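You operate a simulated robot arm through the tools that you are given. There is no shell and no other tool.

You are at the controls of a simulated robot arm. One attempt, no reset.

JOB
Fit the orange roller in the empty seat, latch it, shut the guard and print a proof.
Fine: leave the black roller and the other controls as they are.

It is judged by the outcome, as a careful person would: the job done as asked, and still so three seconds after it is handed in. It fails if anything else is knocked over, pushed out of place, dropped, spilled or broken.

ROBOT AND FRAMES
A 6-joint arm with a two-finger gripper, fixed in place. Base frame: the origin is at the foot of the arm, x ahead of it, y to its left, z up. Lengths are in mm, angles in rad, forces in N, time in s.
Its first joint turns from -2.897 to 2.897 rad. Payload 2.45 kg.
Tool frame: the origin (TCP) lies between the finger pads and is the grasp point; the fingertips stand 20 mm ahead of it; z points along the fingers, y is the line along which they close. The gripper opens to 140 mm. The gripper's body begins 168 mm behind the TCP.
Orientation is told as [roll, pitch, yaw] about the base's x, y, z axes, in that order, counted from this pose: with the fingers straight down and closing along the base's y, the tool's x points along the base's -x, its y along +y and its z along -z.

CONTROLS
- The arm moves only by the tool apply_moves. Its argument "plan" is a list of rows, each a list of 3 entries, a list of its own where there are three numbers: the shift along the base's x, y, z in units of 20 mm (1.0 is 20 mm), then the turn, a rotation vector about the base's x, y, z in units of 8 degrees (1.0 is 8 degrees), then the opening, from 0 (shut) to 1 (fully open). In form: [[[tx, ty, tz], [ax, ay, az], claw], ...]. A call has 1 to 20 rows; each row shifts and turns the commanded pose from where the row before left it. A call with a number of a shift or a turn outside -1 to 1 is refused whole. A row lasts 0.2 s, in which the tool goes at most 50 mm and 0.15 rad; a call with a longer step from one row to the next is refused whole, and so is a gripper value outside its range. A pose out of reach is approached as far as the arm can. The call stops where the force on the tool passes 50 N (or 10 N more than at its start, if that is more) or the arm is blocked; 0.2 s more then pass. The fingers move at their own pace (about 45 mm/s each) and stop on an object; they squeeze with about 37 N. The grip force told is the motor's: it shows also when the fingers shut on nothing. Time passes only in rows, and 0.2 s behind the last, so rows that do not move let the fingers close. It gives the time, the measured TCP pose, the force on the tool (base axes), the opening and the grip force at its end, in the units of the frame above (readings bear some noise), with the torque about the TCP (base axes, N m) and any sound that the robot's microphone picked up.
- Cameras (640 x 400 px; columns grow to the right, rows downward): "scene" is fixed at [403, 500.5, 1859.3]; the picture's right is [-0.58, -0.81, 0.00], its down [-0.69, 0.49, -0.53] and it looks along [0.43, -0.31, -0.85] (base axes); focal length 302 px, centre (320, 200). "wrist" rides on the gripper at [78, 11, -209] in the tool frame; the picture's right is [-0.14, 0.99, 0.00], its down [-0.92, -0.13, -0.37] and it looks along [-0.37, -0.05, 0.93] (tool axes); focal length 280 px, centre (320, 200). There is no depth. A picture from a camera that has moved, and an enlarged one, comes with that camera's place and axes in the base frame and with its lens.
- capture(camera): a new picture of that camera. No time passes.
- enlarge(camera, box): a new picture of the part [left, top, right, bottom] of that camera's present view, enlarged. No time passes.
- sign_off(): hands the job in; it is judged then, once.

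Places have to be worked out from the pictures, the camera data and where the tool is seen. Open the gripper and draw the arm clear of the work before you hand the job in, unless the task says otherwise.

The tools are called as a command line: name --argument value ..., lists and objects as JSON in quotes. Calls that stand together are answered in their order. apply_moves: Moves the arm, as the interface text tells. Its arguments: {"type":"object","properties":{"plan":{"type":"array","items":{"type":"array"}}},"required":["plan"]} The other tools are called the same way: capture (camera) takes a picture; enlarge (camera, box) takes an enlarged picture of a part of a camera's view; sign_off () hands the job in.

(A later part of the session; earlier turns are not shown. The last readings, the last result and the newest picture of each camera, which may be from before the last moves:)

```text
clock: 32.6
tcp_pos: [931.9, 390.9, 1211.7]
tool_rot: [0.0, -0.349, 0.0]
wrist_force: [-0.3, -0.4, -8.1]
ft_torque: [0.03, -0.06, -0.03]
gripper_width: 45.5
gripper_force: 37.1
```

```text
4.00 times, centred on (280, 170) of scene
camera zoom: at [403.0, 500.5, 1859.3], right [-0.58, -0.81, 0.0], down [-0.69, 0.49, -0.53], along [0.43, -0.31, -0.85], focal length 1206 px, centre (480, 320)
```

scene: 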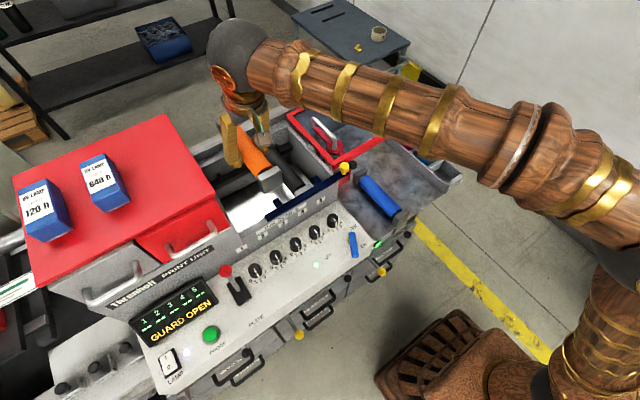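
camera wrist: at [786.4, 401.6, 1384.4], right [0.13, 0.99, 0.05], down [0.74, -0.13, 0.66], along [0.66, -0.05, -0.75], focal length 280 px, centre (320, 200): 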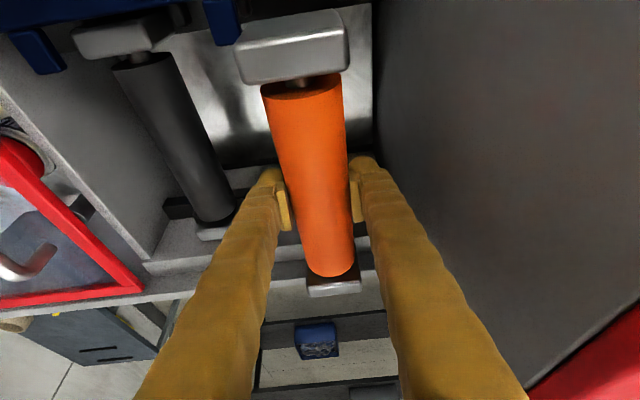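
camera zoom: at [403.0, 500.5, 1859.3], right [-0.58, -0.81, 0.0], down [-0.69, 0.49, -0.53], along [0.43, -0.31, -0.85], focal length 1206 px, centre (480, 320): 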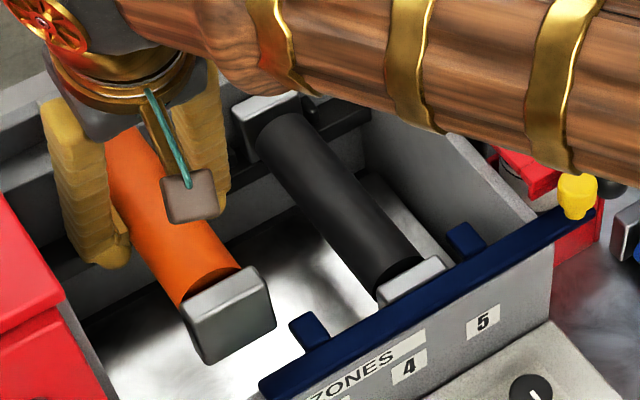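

Clearances look right: tooth edge at y≈351, block edge at y≈364, and posts inner at about 354 and 426. I'll go down 70 mm more, so the block bottoms sit just above the post tops.

apply_moves --plan '[[[0, 0, -0.8], [0, 0, 0], 0.2], [[0, 0, -0.8], [0, 0, 0], 0.2], [[0, 0, -0.8], [0, 0, 0], 0.2], [[0, 0, -0.7], [0, 0, 0], 0.2], [[0, 0, -0.4], [0, 0, 0], 0.2]]'

capture --camera "wrist"

enlarge --camera "scene" --box '[230, 130, 330, 220]'

enlarge --camera "wrist" --box '[200, 0, 400, 120]'

```text
clock: 34.0
tcp_pos: [933.9, 392.4, 1149.8]
tool_rot: [0.003, -0.359, 0.0]
wrist_force: [-7.8, -3.8, -0.3]
ft_torque: [0.12, -0.9, -0.29]
gripper_width: 45.6
gripper_force: 36.7
stopped in row 5: the force on the tool passed its limit at 53 N (the readings are from after the stop); the commanded pose is now the measured one
```

```text
taken
camera wrist: at [786.2, 401.5, 1319.9], right [0.13, 0.99, 0.05], down [0.73, -0.13, 0.67], along [0.67, -0.05, -0.74], focal length 280 px, centre (320, 200)
```

wrist: 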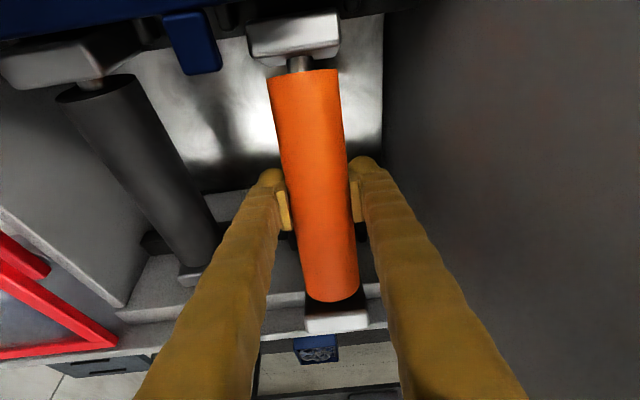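

```text
4.44 times, centred on (280, 175) of scene
camera zoom: at [403.0, 500.5, 1859.3], right [-0.58, -0.81, 0.0], down [-0.69, 0.49, -0.53], along [0.43, -0.31, -0.85], focal length 1340 px, centre (498, 311)
```

zoom: 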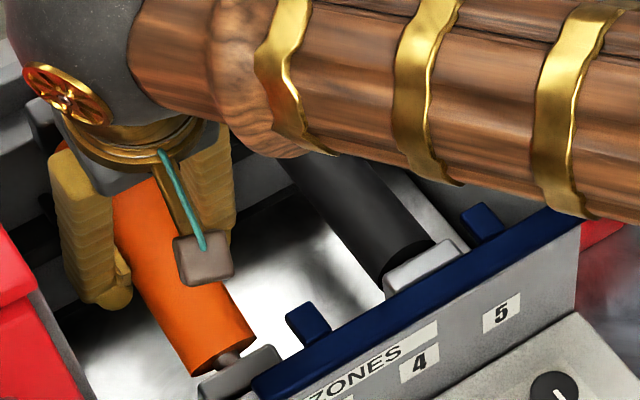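

```text
3.20 times, centred on (300, 60) of wrist
camera zoom: at [786.2, 401.5, 1319.9], right [0.13, 0.99, 0.05], down [0.73, -0.13, 0.67], along [0.67, -0.05, -0.74], focal length 897 px, centre (384, 648)
```

zoom: 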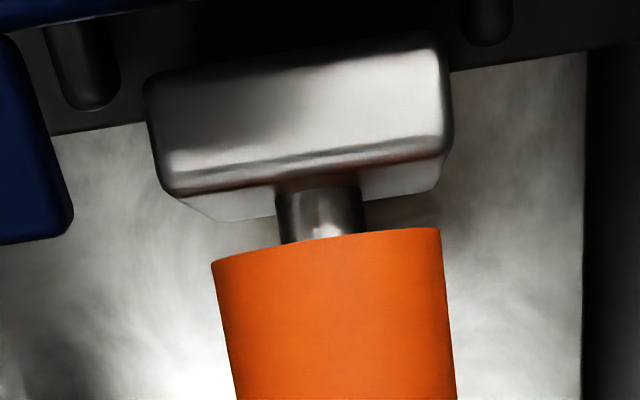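

The far block touched down early, apparently on the ledge behind the back rail, and the roller pivoted in the pads with its near end about 19° low. I'll raise straight up and reassess.

apply_moves --plan '[[[0, 0, 0.5], [0, 0, 0], 0.2], [[0, 0, 1], [0, 0, 0], 0.2], [[0, 0, 1], [0, 0, 0], 0.2], [[0, 0, 1], [0, 0, 0], 0.2], [[0, 0, 1], [0, 0, 0], 0.2]]'

capture --camera "wrist"

enlarge --camera "scene" --box '[200, 100, 340, 220]'

```text
clock: 35.1
tcp_pos: [934.5, 391.3, 1240.7]
tool_rot: [0.003, -0.355, 0.0]
wrist_force: [-1.0, 0.4, -7.9]
ft_torque: [-0.04, -0.06, -0.03]
gripper_width: 45.2
gripper_force: 36.9
```

```text
taken
camera wrist: at [787.2, 400.9, 1409.7], right [0.13, 0.99, 0.05], down [0.73, -0.13, 0.67], along [0.67, -0.05, -0.74], focal length 280 px, centre (320, 200)
```

wrist: 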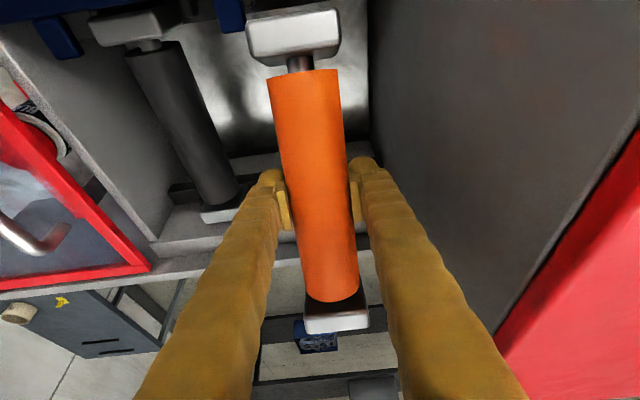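

```text
3.33 times, centred on (270, 160) of scene
camera zoom: at [403.0, 500.5, 1859.3], right [-0.58, -0.81, 0.0], down [-0.69, 0.49, -0.53], along [0.43, -0.31, -0.85], focal length 1005 px, centre (487, 333)
```

zoom: 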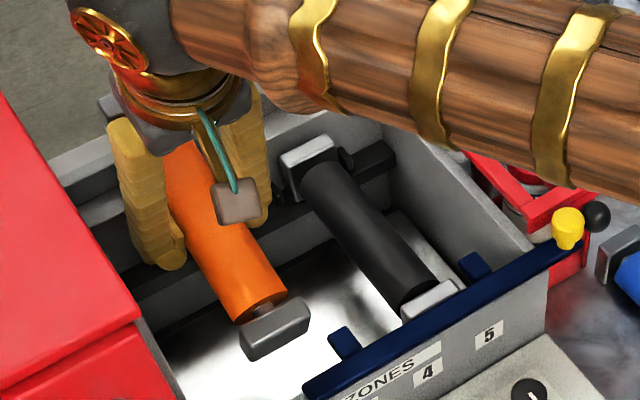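

The black roller and posts look unchanged. The rail and wall positions suggest the right TCP x for the seat is about 926–928, so 932 was just enough to catch the rear ledge. The roller is tilted about 19° in the hand, so I'll try levelling it by rotating the tool upright here and see whether the arm can reach that pose.

apply_moves --plan '[[[-0.1, 0, 0.5], [0, 0.5, 0], 0.2], [[-0.1, 0, 0.5], [0, 0.5, 0], 0.2], [[-0.1, 0, 0], [0, 0.5, 0], 0.2], [[-0.1, 0, 0], [0, 0.5, 0], 0.2], [[0, 0, 0], [0, 0.4, 0], 0.2], [[0, 0, 0], [0, 0, 0], 0.2]]'

capture --camera "wrist"

enlarge --camera "scene" --box '[180, 60, 360, 220]'

```text
clock: 36.5
tcp_pos: [926.0, 391.6, 1259.6]
tool_rot: [0.004, -0.021, -0.002]
wrist_force: [-0.2, -0.7, -7.5]
ft_torque: [0.02, -0.02, -0.03]
gripper_width: 45.0
gripper_force: 37.2
```

```text
taken
camera wrist: at [842.6, 401.1, 1468.4], right [0.14, 0.99, 0.01], down [0.91, -0.13, 0.39], along [0.38, -0.05, -0.92], focal length 280 px, centre (320, 200)
```

wrist: 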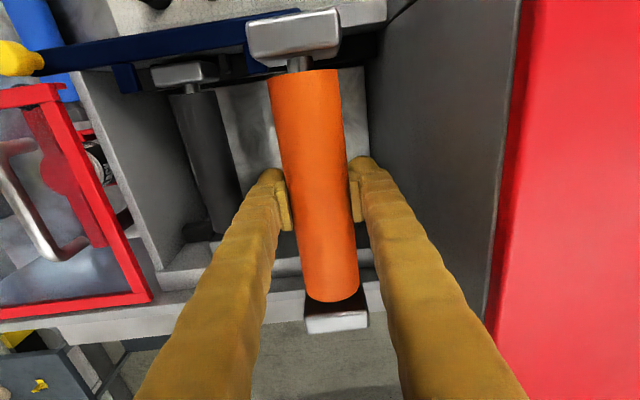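

```text
2.50 times, centred on (270, 140) of scene
camera zoom: at [403.0, 500.5, 1859.3], right [-0.58, -0.81, 0.0], down [-0.69, 0.49, -0.53], along [0.43, -0.31, -0.85], focal length 754 px, centre (445, 350)
```

zoom: 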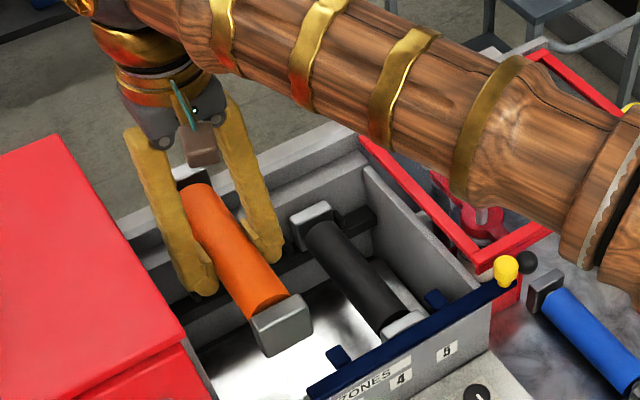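

The arm reaches the upright pose (926, 392, 1260) without trouble, so no regrasp is needed. I'll zoom in to check whether the roller is level now.

enlarge --camera "scene" --box '[210, 115, 300, 205]'

enlarge --camera "wrist" --box '[220, 0, 400, 110]'

enlarge --camera "wrist" --box '[260, 250, 420, 350]'

```text
4.44 times, centred on (255, 160) of scene
camera zoom: at [403.0, 500.5, 1859.3], right [-0.58, -0.81, 0.0], down [-0.69, 0.49, -0.53], along [0.43, -0.31, -0.85], focal length 1340 px, centre (609, 378)
```

zoom: 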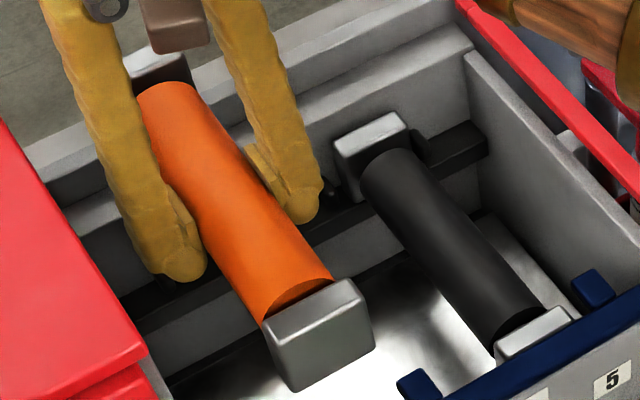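

```text
3.56 times, centred on (310, 55) of wrist
camera zoom: at [842.6, 401.1, 1468.4], right [0.14, 0.99, 0.01], down [0.91, -0.13, 0.39], along [0.38, -0.05, -0.92], focal length 997 px, centre (356, 716)
```

zoom: 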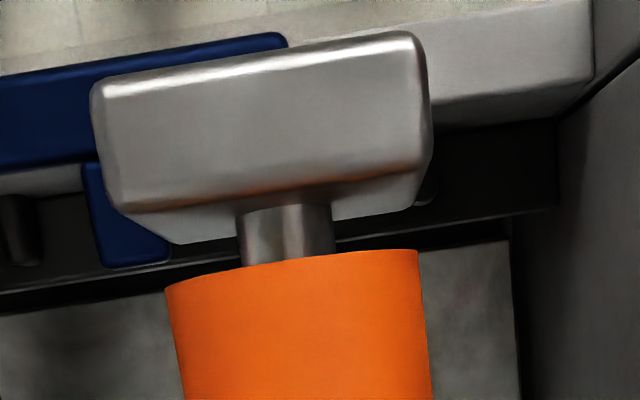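

```text
4.00 times, centred on (340, 300) of wrist
camera zoom: at [842.6, 401.1, 1468.4], right [0.14, 0.99, 0.01], down [0.91, -0.13, 0.39], along [0.38, -0.05, -0.92], focal length 1122 px, centre (240, -200)
```

zoom: 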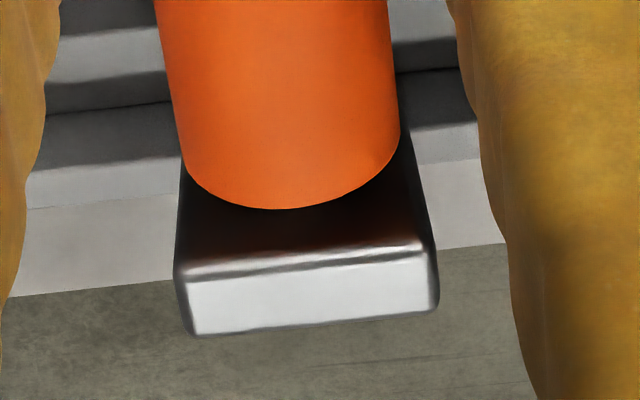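

Comparing the block and cylinder outlines with the earlier level view, the roller is level to within about 2°. I still need the exact rear ledge position to choose x, so I'll zoom on the back steps beside the black roller's far block.

enlarge --camera "scene" --box '[250, 105, 330, 165]'

enlarge --camera "wrist" --box '[130, 170, 290, 330]'

enlarge --camera "wrist" --box '[340, 120, 420, 320]'

```text
6.67 times, centred on (290, 135) of scene
camera zoom: at [403.0, 500.5, 1859.3], right [-0.58, -0.81, 0.0], down [-0.69, 0.49, -0.53], along [0.43, -0.31, -0.85], focal length 2010 px, centre (520, 633)
```

zoom: 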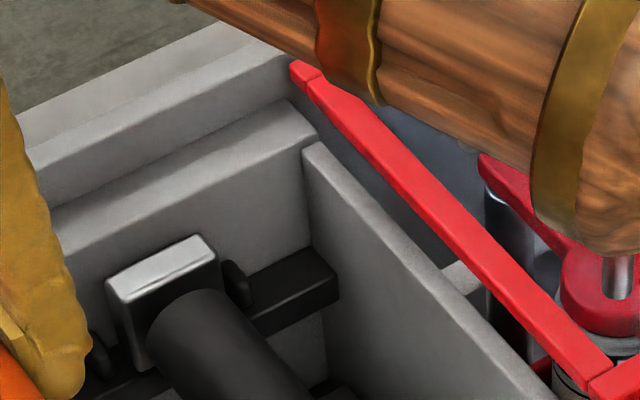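

```text
2.50 times, centred on (210, 250) of wrist
camera zoom: at [842.6, 401.1, 1468.4], right [0.14, 0.99, 0.01], down [0.91, -0.13, 0.39], along [0.38, -0.05, -0.92], focal length 701 px, centre (595, 75)
```

zoom: 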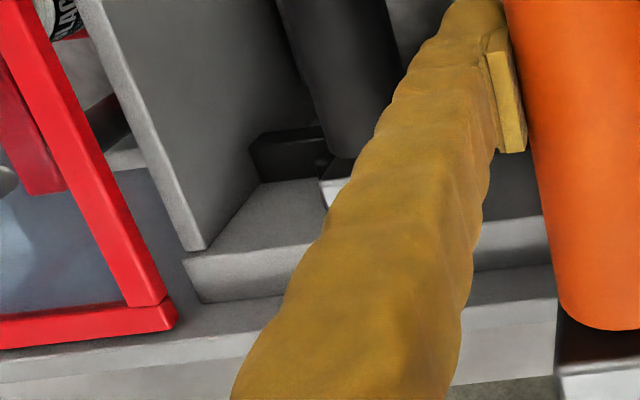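

```text
2.00 times, centred on (380, 220) of wrist
camera zoom: at [842.6, 401.1, 1468.4], right [0.14, 0.99, 0.01], down [0.91, -0.13, 0.39], along [0.38, -0.05, -0.92], focal length 561 px, centre (200, 160)
```

zoom: 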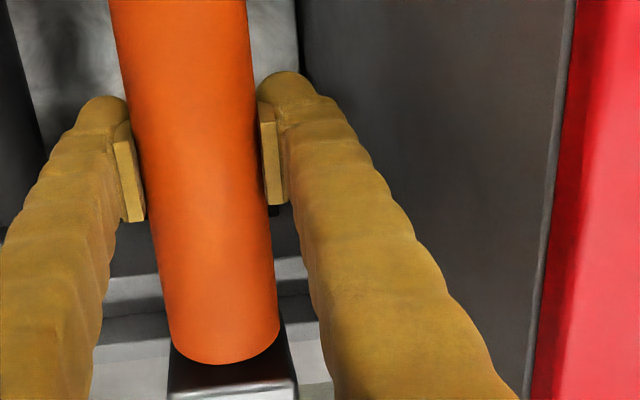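

The rear inner wall is at x≈1050 with its top at z≈1160. In this same wrist view the black near block edge is at x≈830.6 and the orange one at 828, so I want about +1.5 mm in x and -2 mm in y. I'll make that correction with a 1° level trim, go to just above ledge height, then descend in small steps watching the force.

apply_moves --plan '[[[0.07, -0.1, 0], [0, 0.15, 0], 0.2], [[0, 0, -0.6], [0, 0, 0], 0.2], [[0, 0, -0.8], [0, 0, 0], 0.2], [[0, 0, -0.8], [0, 0, 0], 0.2], [[0, 0, 0], [0, 0, 0], 0.2]]'

capture --camera "wrist"

enlarge --camera "wrist" --box '[270, 250, 400, 350]'

enlarge --camera "wrist" --box '[140, 0, 380, 130]'

```text
clock: 37.8
tcp_pos: [926.4, 389.4, 1216.9]
tool_rot: [0.005, -0.002, -0.001]
wrist_force: [0.5, 0.5, -7.2]
ft_torque: [-0.01, -0.02, 0.0]
gripper_width: 45.7
gripper_force: 37.1
```

```text
taken
camera wrist: at [847.7, 399.8, 1425.6], right [0.14, 0.99, 0.0], down [0.92, -0.13, 0.37], along [0.37, -0.05, -0.93], focal length 280 px, centre (320, 200)
```

wrist: 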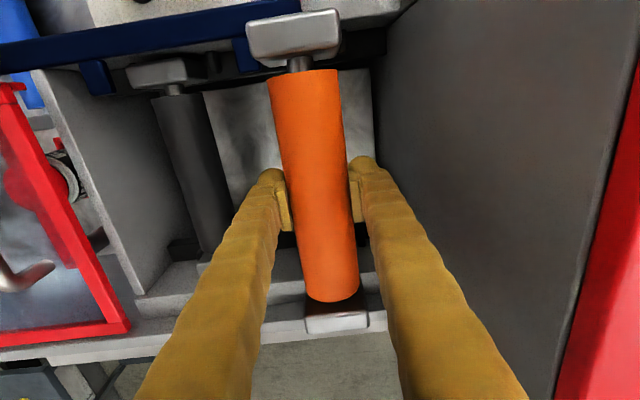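

```text
4.00 times, centred on (335, 300) of wrist
camera zoom: at [847.7, 399.8, 1425.6], right [0.14, 0.99, 0.0], down [0.92, -0.13, 0.37], along [0.37, -0.05, -0.93], focal length 1122 px, centre (260, -200)
```

zoom: 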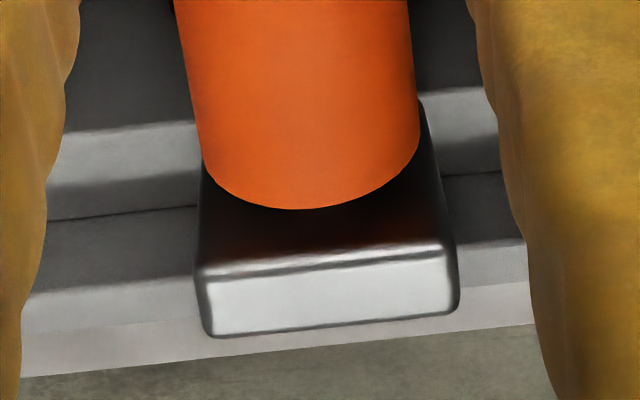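

```text
2.67 times, centred on (260, 65) of wrist
camera zoom: at [847.7, 399.8, 1425.6], right [0.14, 0.99, 0.0], down [0.92, -0.13, 0.37], along [0.37, -0.05, -0.93], focal length 748 px, centre (480, 560)
```

zoom: 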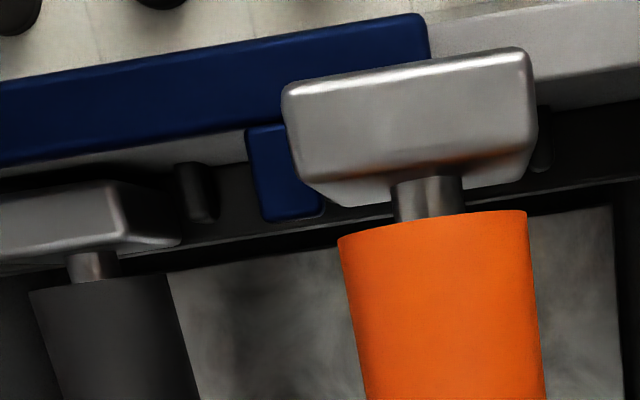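

The orange near and far edges (828, ~1041) now line up with the black roller's (828, ~1043), and the wall is at x≈1050. I'll descend in small steps and watch the force.

apply_moves --plan '[[[0, 0, -0.3], [0, 0, 0], 0.2], [[0, 0, -0.2], [0, 0, 0], 0.2]]'

apply_moves --plan '[[[0, 0, -0.2], [0, 0, 0], 0.2]]'

apply_moves --plan '[[[0, 0, -0.2], [0, 0, 0], 0.2]]'

```text
clock: 38.4
tcp_pos: [926.8, 389.6, 1206.1]
tool_rot: [0.003, 0.002, 0.001]
wrist_force: [-0.6, -0.5, -7.2]
ft_torque: [0.0, -0.02, -0.03]
gripper_width: 45.1
gripper_force: 37.3
```

```text
clock: 38.8
tcp_pos: [927.3, 390.3, 1201.1]
tool_rot: [0.003, -0.001, 0.0]
wrist_force: [-0.4, 0.5, -7.2]
ft_torque: [0.0, -0.05, 0.02]
gripper_width: 45.1
gripper_force: 37.1
```

```text
clock: 39.1
tcp_pos: [927.7, 390.1, 1198.4]
tool_rot: [0.005, -0.001, -0.003]
wrist_force: [-0.5, -0.4, -7.0]
ft_torque: [0.0, -0.04, -0.01]
gripper_width: 45.4
gripper_force: 37.2
```

There is no contact at 1198. I'll keep descending in 4 mm steps past the ledge height.

apply_moves --plan '[[[0, 0, -0.2], [0, 0, 0], 0.2]]'

apply_moves --plan '[[[0, 0, -0.2], [0, 0, 0], 0.2]]'

apply_moves --plan '[[[0, 0, -0.2], [0, 0, 0], 0.2]]'

apply_moves --plan '[[[0, 0, -0.2], [0, 0, 0], 0.2]]'

```text
clock: 39.5
tcp_pos: [925.9, 391.3, 1192.7]
tool_rot: [0.002, -0.003, -0.003]
wrist_force: [-0.6, 0.7, -6.7]
ft_torque: [0.02, -0.07, 0.03]
gripper_width: 45.4
gripper_force: 36.7
```

```text
clock: 40.0
tcp_pos: [926.6, 390.4, 1189.0]
tool_rot: [0.004, 0.002, -0.001]
wrist_force: [0.0, 0.0, -6.9]
ft_torque: [0.03, -0.06, -0.02]
gripper_width: 45.3
gripper_force: 36.6
```

```text
clock: 40.4
tcp_pos: [927.3, 390.3, 1185.8]
tool_rot: [0.003, 0.001, -0.001]
wrist_force: [-0.5, 0.5, -8.3]
ft_torque: [-0.01, -0.04, 0.03]
gripper_width: 45.6
gripper_force: 36.6
```

```text
clock: 40.8
tcp_pos: [927.4, 390.9, 1181.2]
tool_rot: [0.004, -0.001, -0.002]
wrist_force: [0.0, 0.2, -6.5]
ft_torque: [0.01, -0.06, 0.01]
gripper_width: 45.2
gripper_force: 37.3
```

The roller is past ledge height with no contact. I'll lower to about 1145 and look.

apply_moves --plan '[[[0, 0, -0.4], [0, 0, 0], 0.2]]'

apply_moves --plan '[[[0, 0, -0.4], [0, 0, 0], 0.2]]'

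apply_moves --plan '[[[0, 0, -0.4], [0, 0, 0], 0.2]]'

apply_moves --plan '[[[0, 0, -0.4], [0, 0, 0], 0.2]]'

capture --camera "wrist"

enlarge --camera "wrist" --box '[140, 0, 380, 130]'

enlarge --camera "wrist" --box '[270, 250, 400, 350]'

```text
clock: 41.1
tcp_pos: [926.4, 391.2, 1173.5]
tool_rot: [0.004, -0.003, 0.0]
wrist_force: [-0.6, -0.9, -7.6]
ft_torque: [0.0, -0.01, 0.01]
gripper_width: 45.4
gripper_force: 37.0
```

```text
clock: 41.5
tcp_pos: [927.2, 391.6, 1165.6]
tool_rot: [0.002, -0.002, 0.001]
wrist_force: [0.7, -1.2, -7.3]
ft_torque: [0.0, -0.04, 0.02]
gripper_width: 45.3
gripper_force: 36.9
```

```text
clock: 42.0
tcp_pos: [926.5, 391.2, 1159.0]
tool_rot: [0.002, -0.002, 0.0]
wrist_force: [0.4, -0.4, -7.8]
ft_torque: [0.01, -0.05, 0.02]
gripper_width: 45.5
gripper_force: 36.9
```

```text
clock: 42.4
tcp_pos: [926.6, 389.5, 1149.0]
tool_rot: [0.003, 0.001, -0.002]
wrist_force: [1.0, -0.4, -7.1]
ft_torque: [-0.02, -0.04, 0.0]
gripper_width: 45.2
gripper_force: 36.7
```

```text
taken
camera wrist: at [847.6, 400.2, 1359.8], right [0.14, 0.99, 0.0], down [0.92, -0.13, 0.37], along [0.37, -0.05, -0.93], focal length 280 px, centre (320, 200)
```

wrist: 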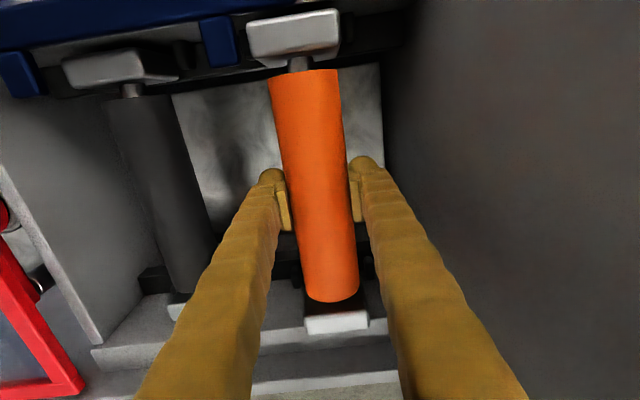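

```text
2.67 times, centred on (260, 65) of wrist
camera zoom: at [847.6, 400.2, 1359.8], right [0.14, 0.99, 0.0], down [0.92, -0.13, 0.37], along [0.37, -0.05, -0.93], focal length 748 px, centre (480, 560)
```

zoom: 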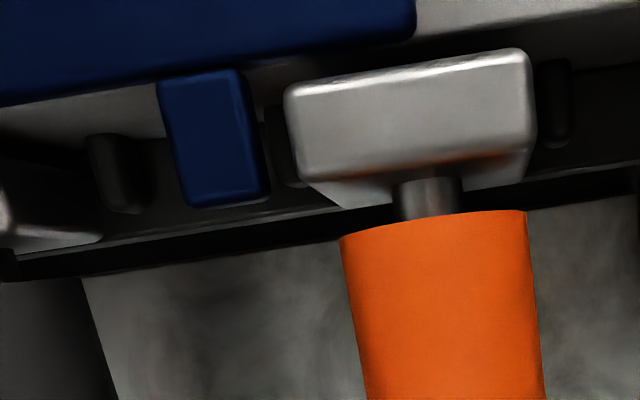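

```text
4.00 times, centred on (335, 300) of wrist
camera zoom: at [847.6, 400.2, 1359.8], right [0.14, 0.99, 0.0], down [0.92, -0.13, 0.37], along [0.37, -0.05, -0.93], focal length 1122 px, centre (260, -200)
```

zoom: 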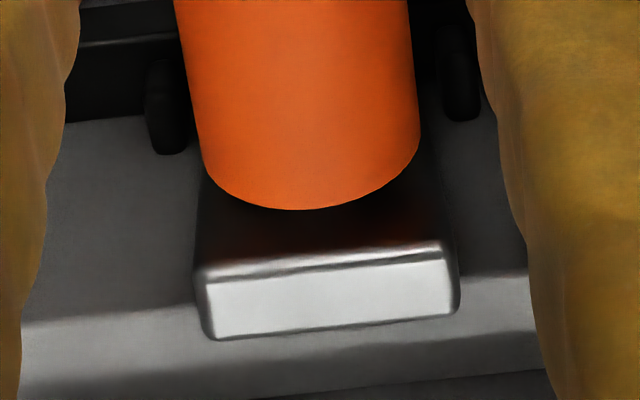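

The near and far blocks both sit between their posts with room on each side. I'll trim y by -1.5 mm and continue down in small steps until the weight is taken up.

apply_moves --plan '[[[0, -0.08, -0.4], [0, 0, 0], 0.2]]'

apply_moves --plan '[[[0, 0, -0.4], [0, 0, 0], 0.2]]'

apply_moves --plan '[[[0, 0, -0.3], [0, 0, 0], 0.2]]'

apply_moves --plan '[[[0, 0, -0.2], [0, 0, 0], 0.2]]'

```text
clock: 42.8
tcp_pos: [927.9, 387.8, 1141.7]
tool_rot: [0.003, -0.002, 0.0]
wrist_force: [-0.3, 0.5, -7.8]
ft_torque: [0.01, -0.08, -0.02]
gripper_width: 45.4
gripper_force: 37.3
```

```text
clock: 43.1
tcp_pos: [925.9, 388.9, 1134.2]
tool_rot: [0.003, -0.001, -0.001]
wrist_force: [1.4, -0.3, -6.2]
ft_torque: [0.03, -0.03, 0.01]
gripper_width: 45.2
gripper_force: 37.2
```

```text
clock: 43.5
tcp_pos: [927.1, 388.8, 1127.9]
tool_rot: [0.005, -0.001, 0.001]
wrist_force: [-0.4, -0.7, -8.2]
ft_torque: [0.0, -0.04, -0.05]
gripper_width: 45.5
gripper_force: 37.0
```

```text
clock: 44.0
tcp_pos: [928.5, 387.9, 1125.5]
tool_rot: [0.003, -0.003, -0.002]
wrist_force: [6.1, -0.2, 0.5]
ft_torque: [0.18, 0.79, -0.1]
gripper_width: 45.2
gripper_force: 37.4
```

First contact is at z≈1125.5, with an 8 N lift, +6 N in x and torque that point to the near block touching. I'll look before continuing.

capture --camera "wrist"

enlarge --camera "wrist" --box '[140, 0, 380, 130]'

enlarge --camera "wrist" --box '[270, 250, 400, 350]'

enlarge --camera "scene" --box '[230, 140, 330, 220]'

```text
taken
camera wrist: at [847.9, 397.9, 1334.3], right [0.14, 0.99, 0.0], down [0.92, -0.13, 0.37], along [0.37, -0.05, -0.93], focal length 280 px, centre (320, 200)
```

wrist: 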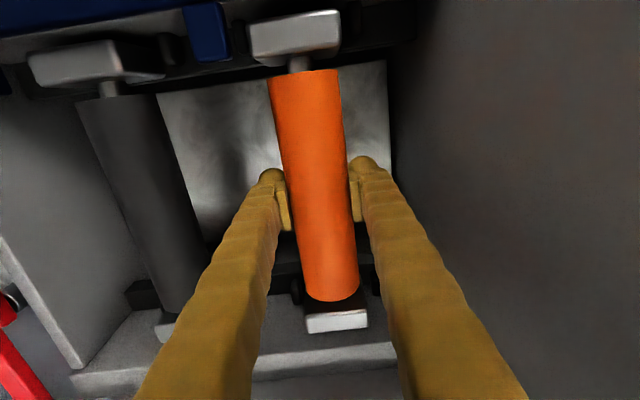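

```text
2.67 times, centred on (260, 65) of wrist
camera zoom: at [847.9, 397.9, 1334.3], right [0.14, 0.99, 0.0], down [0.92, -0.13, 0.37], along [0.37, -0.05, -0.93], focal length 748 px, centre (480, 560)
```

zoom: 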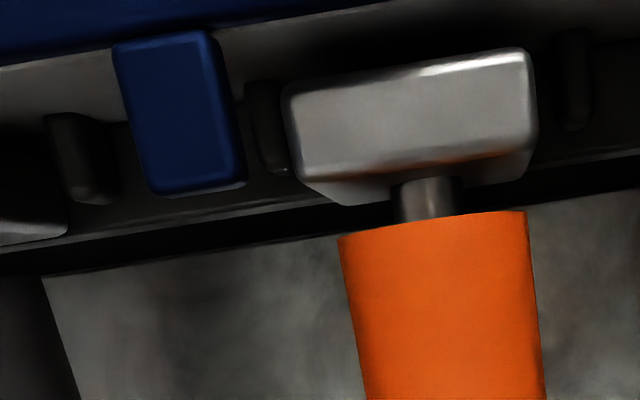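

```text
4.00 times, centred on (335, 300) of wrist
camera zoom: at [847.9, 397.9, 1334.3], right [0.14, 0.99, 0.0], down [0.92, -0.13, 0.37], along [0.37, -0.05, -0.93], focal length 1122 px, centre (260, -200)
```

zoom: 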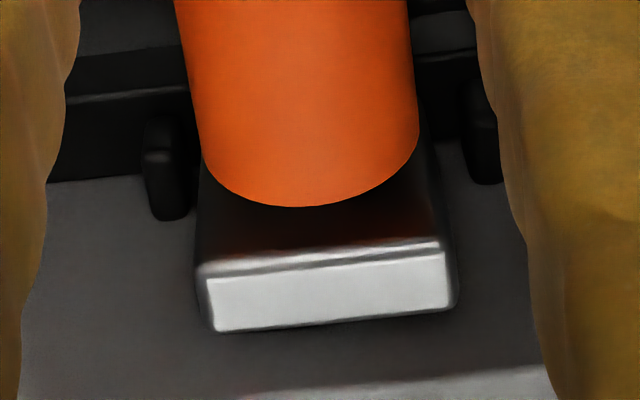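

```text
5.00 times, centred on (280, 180) of scene
camera zoom: at [403.0, 500.5, 1859.3], right [-0.58, -0.81, 0.0], down [-0.69, 0.49, -0.53], along [0.43, -0.31, -0.85], focal length 1507 px, centre (520, 300)
```

zoom: 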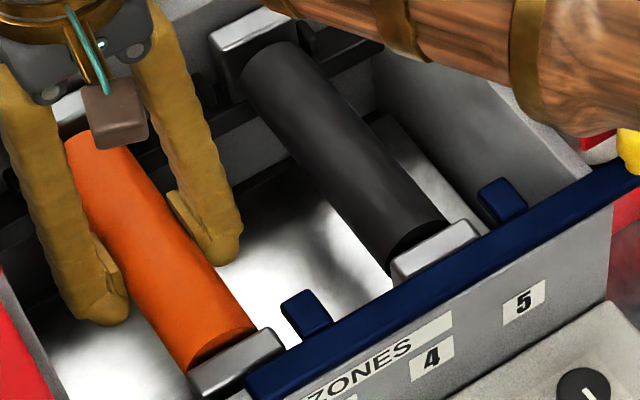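

I'll compare the heights of the orange and black near blocks directly with high zooms from the scene camera.

enlarge --camera "scene" --box '[250, 180, 320, 225]'

enlarge --camera "wrist" --box '[0, 0, 180, 120]'

enlarge --camera "wrist" --box '[210, 0, 370, 100]'

```text
8.89 times, centred on (285, 202) of scene
camera zoom: at [403.0, 500.5, 1859.3], right [-0.58, -0.81, 0.0], down [-0.69, 0.49, -0.53], along [0.43, -0.31, -0.85], focal length 2680 px, centre (631, 178)
```

zoom: 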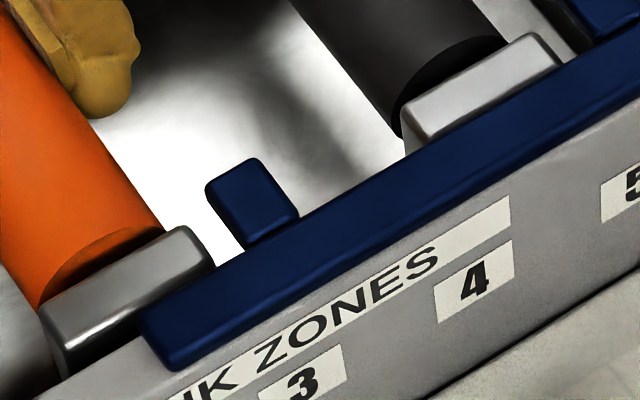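

```text
3.33 times, centred on (90, 60) of wrist
camera zoom: at [847.9, 397.9, 1334.3], right [0.14, 0.99, 0.0], down [0.92, -0.13, 0.37], along [0.37, -0.05, -0.93], focal length 935 px, centre (1087, 667)
```

zoom: 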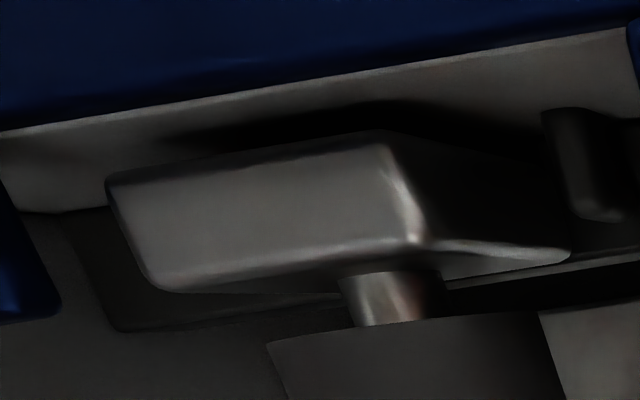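

```text
4.00 times, centred on (290, 50) of wrist
camera zoom: at [847.9, 397.9, 1334.3], right [0.14, 0.99, 0.0], down [0.92, -0.13, 0.37], along [0.37, -0.05, -0.93], focal length 1122 px, centre (440, 800)
```

zoom: 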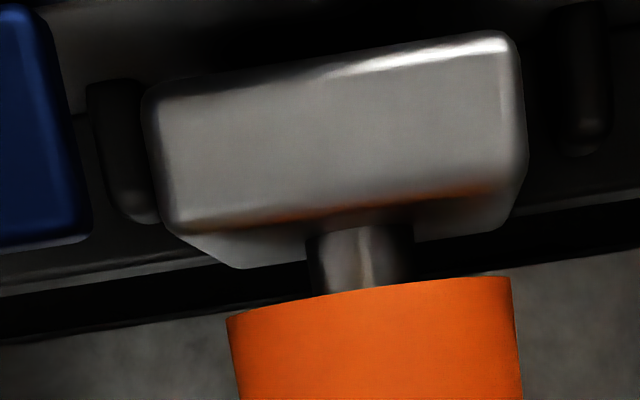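

The near block's lower inner edge sits about 4 mm further in x than the black one while the tops align, so the roller is still roughly 3–4° near-end low. That explains the near block touching first. I'll rotate the tool about +y in small steps while lowering so the far end comes down onto its rail.

apply_moves --plan '[[[0, 0, -0.15], [0, 0.2, 0], 0.2], [[0, 0, 0], [0, 0, 0], 0.2]]'

apply_moves --plan '[[[0, 0, -0.15], [0, 0.2, 0], 0.2], [[0, 0, 0], [0, 0, 0], 0.2]]'

```text
clock: 44.5
tcp_pos: [926.7, 388.3, 1120.2]
tool_rot: [0.004, 0.026, 0.0]
wrist_force: [-6.9, -2.9, 11.1]
ft_torque: [0.04, -0.17, -0.09]
gripper_width: 45.1
gripper_force: 37.1
```

```text
clock: 45.1
tcp_pos: [926.8, 388.5, 1121.2]
tool_rot: [0.006, 0.051, -0.001]
wrist_force: [-9.3, -2.4, 7.9]
ft_torque: [0.01, -0.16, -0.04]
gripper_width: 45.4
gripper_force: 36.3
stopped in row 2: the force on the tool passed its limit at 52 N (the readings are from after the stop); the commanded pose is now the measured one
```

The vertical force rose to the limit while the torque is nearly zero, so both ends seem to be supported around z≈1121. I'll check pictures before releasing.

capture --camera "wrist"

enlarge --camera "wrist" --box '[210, 0, 370, 100]'

enlarge --camera "wrist" --box '[270, 250, 400, 350]'

enlarge --camera "scene" --box '[230, 140, 330, 220]'

```text
taken
camera wrist: at [858.5, 397.7, 1335.8], right [0.14, 0.99, 0.0], down [0.94, -0.13, 0.32], along [0.32, -0.05, -0.95], focal length 280 px, centre (320, 200)
```

wrist: 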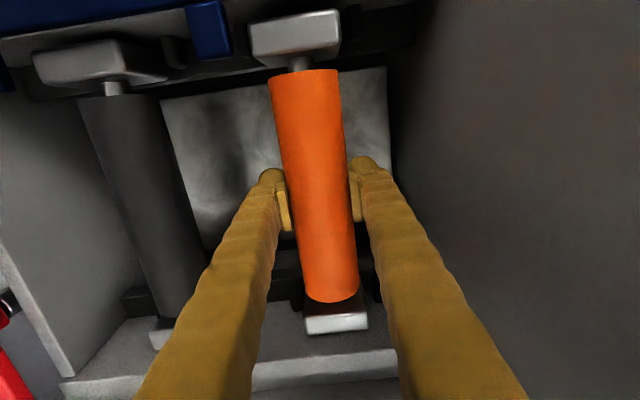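

```text
4.00 times, centred on (290, 50) of wrist
camera zoom: at [858.5, 397.7, 1335.8], right [0.14, 0.99, 0.0], down [0.94, -0.13, 0.32], along [0.32, -0.05, -0.95], focal length 1122 px, centre (440, 800)
```

zoom: 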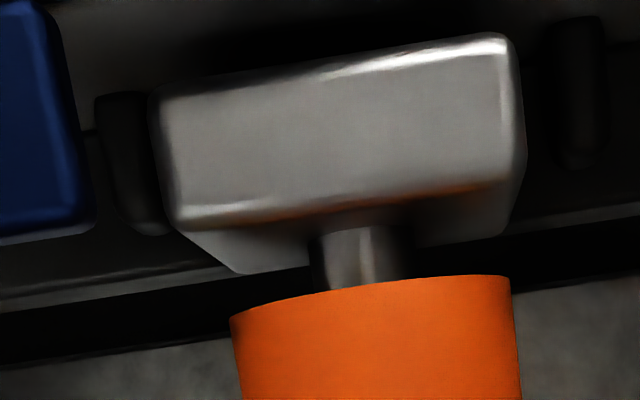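

```text
4.00 times, centred on (335, 300) of wrist
camera zoom: at [858.5, 397.7, 1335.8], right [0.14, 0.99, 0.0], down [0.94, -0.13, 0.32], along [0.32, -0.05, -0.95], focal length 1122 px, centre (260, -200)
```

zoom: 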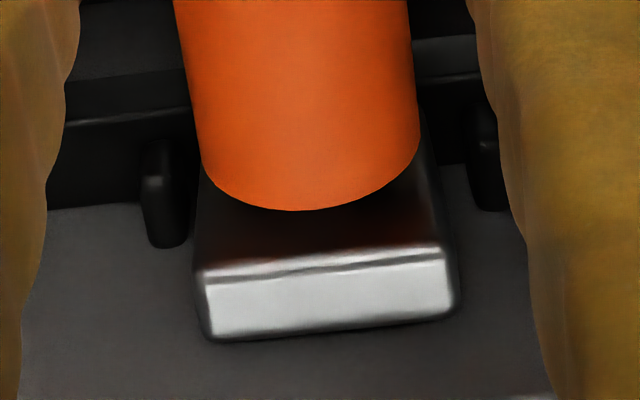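

```text
5.00 times, centred on (280, 180) of scene
camera zoom: at [403.0, 500.5, 1859.3], right [-0.58, -0.81, 0.0], down [-0.69, 0.49, -0.53], along [0.43, -0.31, -0.85], focal length 1507 px, centre (520, 300)
```

zoom: 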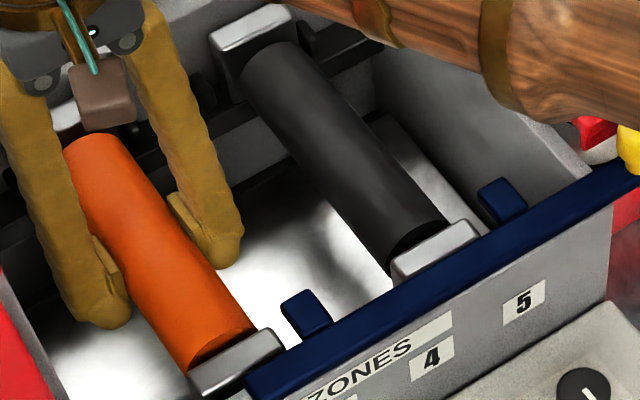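

Both blocks sit on their rails like the black roller's, the near block's lower edge matches the rail line, and the load is balanced. I'll release by opening gently to 80 mm.

apply_moves --plan '[[[0, 0, 0], [0, 0, 0], 0.36], [[0, 0, 0], [0, 0, 0], 0.42], [[0, 0, 0], [0, 0, 0], 0.5], [[0, 0, 0], [0, 0, 0], 0.55], [[0, 0, 0], [0, 0, 0], 0.55]]'

capture --camera "wrist"

enlarge --camera "scene" --box '[220, 120, 340, 220]'

```text
clock: 46.3
tcp_pos: [926.7, 389.1, 1121.1]
tool_rot: [0.005, 0.052, 0.001]
wrist_force: [-0.4, 0.7, 0.1]
ft_torque: [-0.06, 0.0, 0.02]
gripper_width: 76.8
gripper_force: 0.0
```

```text
taken
camera wrist: at [858.9, 397.9, 1335.2], right [0.14, 0.99, 0.0], down [0.94, -0.13, 0.32], along [0.32, -0.05, -0.95], focal length 280 px, centre (320, 200)
```

wrist: 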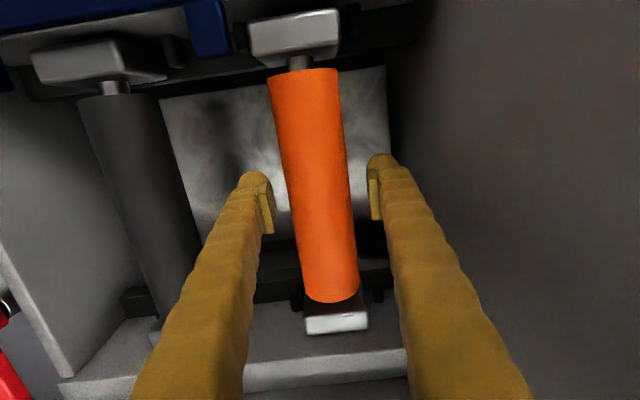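

```text
4.00 times, centred on (280, 170) of scene
camera zoom: at [403.0, 500.5, 1859.3], right [-0.58, -0.81, 0.0], down [-0.69, 0.49, -0.53], along [0.43, -0.31, -0.85], focal length 1206 px, centre (480, 320)
```

zoom: 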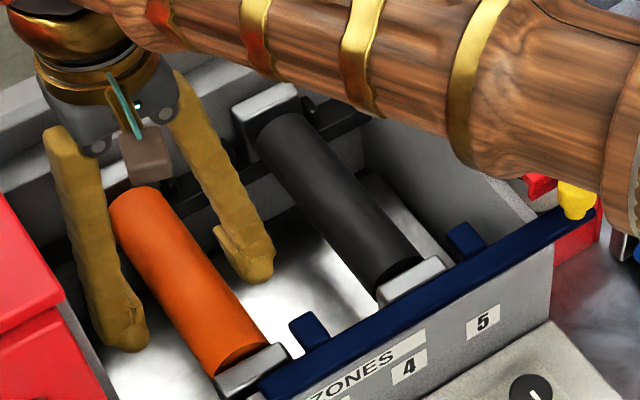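

The roller stayed put on release. I'll raise straight up and check it from a clear position.

apply_moves --plan '[[[0, 0, 0.5], [0, 0, 0], 0.55], [[0, 0, 1], [0, 0, 0], 0.55], [[0, 0, 1], [0, 0, 0], 0.55], [[0, 0, 1], [0, 0, 0], 0.55], [[0, 0, 1], [0, 0, 0], 0.55], [[0, 0, 1], [0, -0.18, 0], 0.55], [[0, 0, 1], [0, -0.18, 0], 0.55], [[0, 0, 1], [0, 0, 0], 0.55], [[0, 0, 1], [0, 0, 0], 0.55], [[0, 0, 1], [0, 0, 0], 0.55], [[-1, -0.3, 0.5], [0, 0, 0], 0.55], [[-1, -0.3, 0], [0, 0, 0], 0.55], [[-1, -0.3, 0], [0, 0, 0], 0.55], [[-1, -0.3, 0], [0, 0, 0], 0.55], [[-1, -0.3, 0], [0, 0, 0], 0.55], [[-1, -0.3, 0], [0, 0, 0], 0.55]]'

capture --camera "wrist"

capture --camera "scene"

enlarge --camera "scene" --box '[220, 120, 340, 220]'

```text
clock: 49.7
tcp_pos: [806.9, 352.6, 1321.8]
tool_rot: [0.005, 0.002, 0.0]
wrist_force: [0.2, -0.8, 0.0]
ft_torque: [-0.02, 0.04, -0.01]
gripper_width: 76.8
gripper_force: 0.1
```

```text
taken
camera wrist: at [728.2, 362.7, 1531.6], right [0.14, 0.99, 0.0], down [0.92, -0.13, 0.37], along [0.36, -0.05, -0.93], focal length 280 px, centre (320, 200)
```

wrist: 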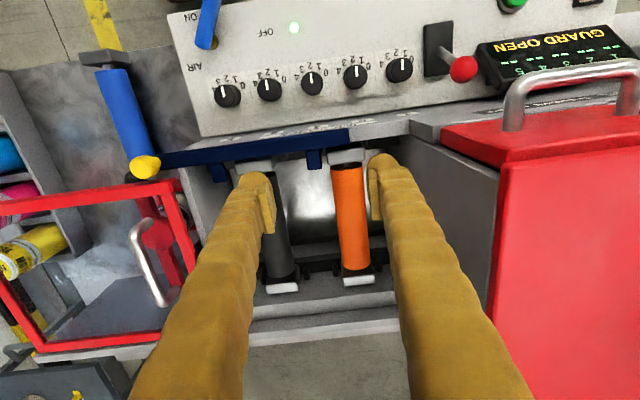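

```text
taken
```

scene: 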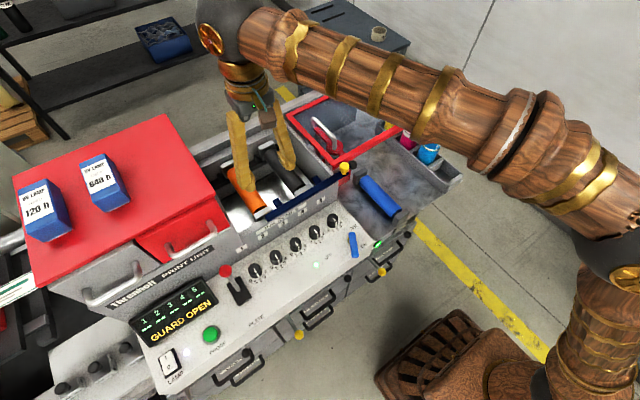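

```text
4.00 times, centred on (280, 170) of scene
camera zoom: at [403.0, 500.5, 1859.3], right [-0.58, -0.81, 0.0], down [-0.69, 0.49, -0.53], along [0.43, -0.31, -0.85], focal length 1206 px, centre (480, 320)
```

zoom: 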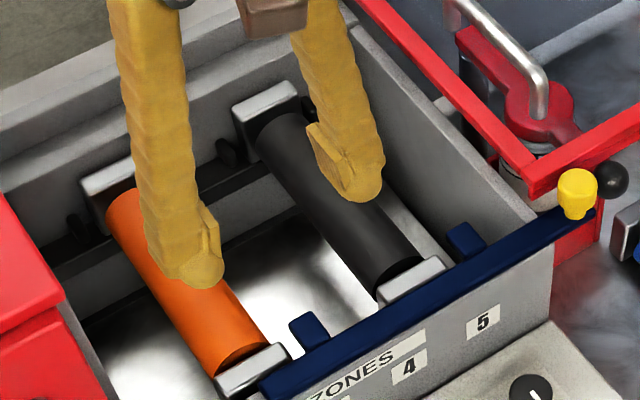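

The orange roller sits in the seat. I'll zoom in to verify that it is seated like the black one, and inspect the latch bar and knob.

enlarge --camera "wrist" --box '[200, 120, 420, 310]'

enlarge --camera "wrist" --box '[110, 110, 290, 230]'

enlarge --camera "scene" --box '[300, 140, 370, 200]'

```text
2.11 times, centred on (310, 215) of wrist
camera zoom: at [728.2, 362.7, 1531.6], right [0.14, 0.99, 0.0], down [0.92, -0.13, 0.37], along [0.36, -0.05, -0.93], focal length 590 px, centre (341, 168)
```

zoom: 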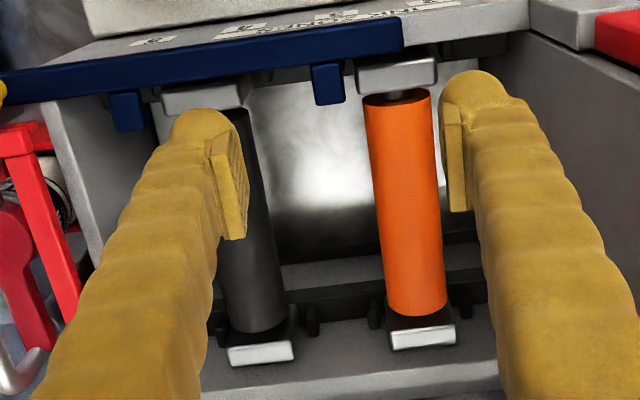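

```text
3.33 times, centred on (200, 170) of wrist
camera zoom: at [728.2, 362.7, 1531.6], right [0.14, 0.99, 0.0], down [0.92, -0.13, 0.37], along [0.36, -0.05, -0.93], focal length 935 px, centre (720, 300)
```

zoom: 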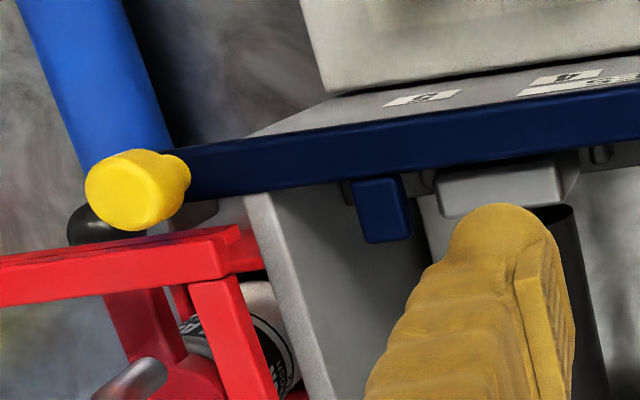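

```text
6.67 times, centred on (335, 170) of scene
camera zoom: at [403.0, 500.5, 1859.3], right [-0.58, -0.81, 0.0], down [-0.69, 0.49, -0.53], along [0.43, -0.31, -0.85], focal length 2010 px, centre (220, 400)
```

zoom: 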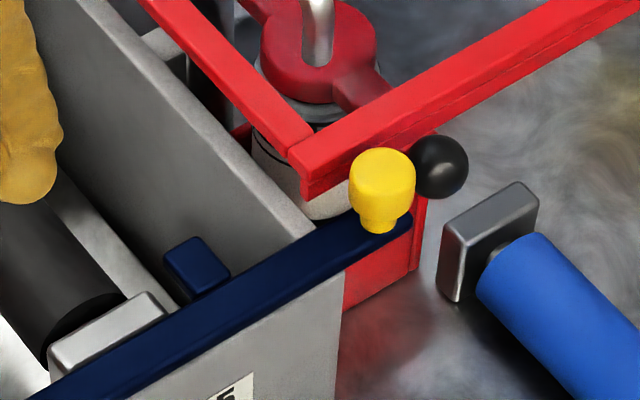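

Both rollers sit at the same level in their seats. The knob is at about (790, 137, 1193) on the bar's -y end, and the black ball belongs to another lever at about (820, 77, 1126), which I must avoid. I'll move to view the knob more closely.

apply_moves --plan '[[[-0.55, -1, -0.15], [0, 0, 0], 1], [[-0.55, -1, -0.15], [0, 0, 0], 1], [[-0.55, -1, -0.15], [0, 0, 0], 1], [[-0.55, -1, -0.15], [0, 0, 0], 1], [[-0.55, -1, -0.15], [0, 0, 0], 1], [[-0.55, -1, -0.15], [0, 0, 0], 1], [[-0.55, -1, -0.15], [0, 0, 0], 1], [[-0.55, -1, -0.15], [0, 0, 0], 1], [[-0.55, -1, -0.15], [0, 0, 0], 1], [[-0.55, -1, -0.15], [0, 0, 0], 1], [[-0.5, -0.8, -0.1], [0, 0, 0], 1]]'

capture --camera "wrist"

enlarge --camera "wrist" --box '[230, 160, 430, 320]'

enlarge --camera "scene" --box '[250, 130, 370, 220]'

```text
clock: 52.1
tcp_pos: [687.2, 137.1, 1289.3]
tool_rot: [0.006, 0.0, -0.001]
wrist_force: [0.6, 0.8, -0.6]
ft_torque: [0.02, 0.01, 0.01]
gripper_width: 140.1
gripper_force: 0.0
```

```text
taken
camera wrist: at [607.9, 145.9, 1499.8], right [0.14, 0.99, 0.0], down [0.92, -0.13, 0.37], along [0.36, -0.05, -0.93], focal length 280 px, centre (320, 200)
```

wrist: 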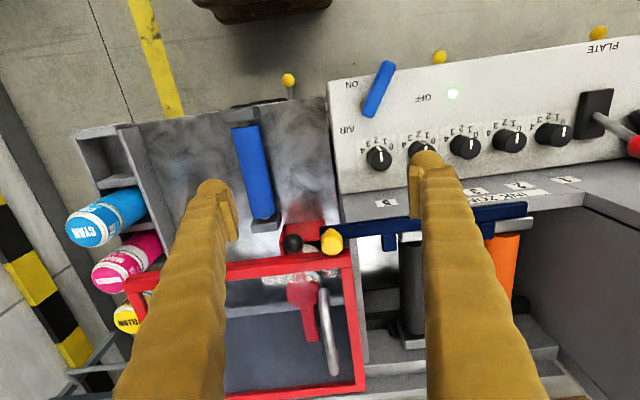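

```text
2.50 times, centred on (330, 240) of wrist
camera zoom: at [607.9, 145.9, 1499.8], right [0.14, 0.99, 0.0], down [0.92, -0.13, 0.37], along [0.36, -0.05, -0.93], focal length 701 px, centre (295, 100)
```

zoom: 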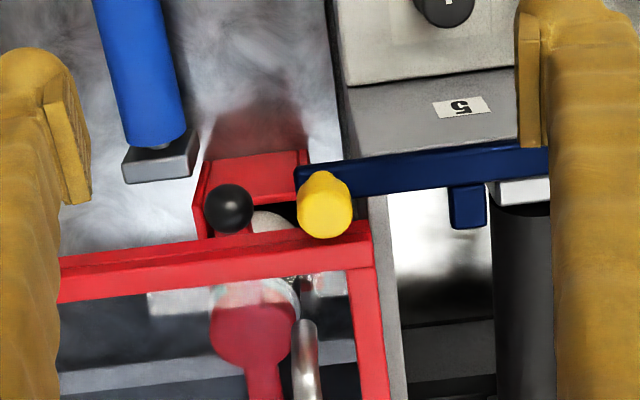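

```text
4.44 times, centred on (310, 175) of scene
camera zoom: at [403.0, 500.5, 1859.3], right [-0.58, -0.81, 0.0], down [-0.69, 0.49, -0.53], along [0.43, -0.31, -0.85], focal length 1340 px, centre (364, 311)
```

zoom: 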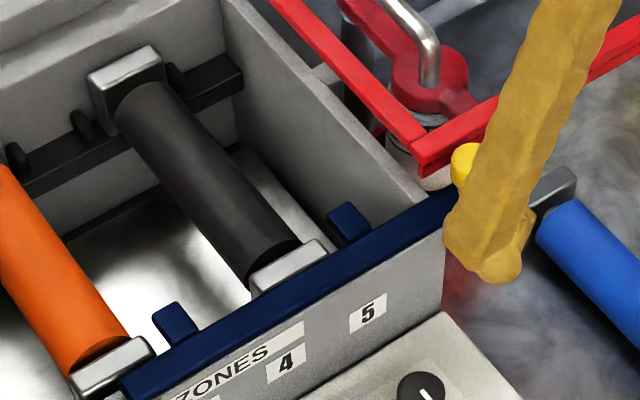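

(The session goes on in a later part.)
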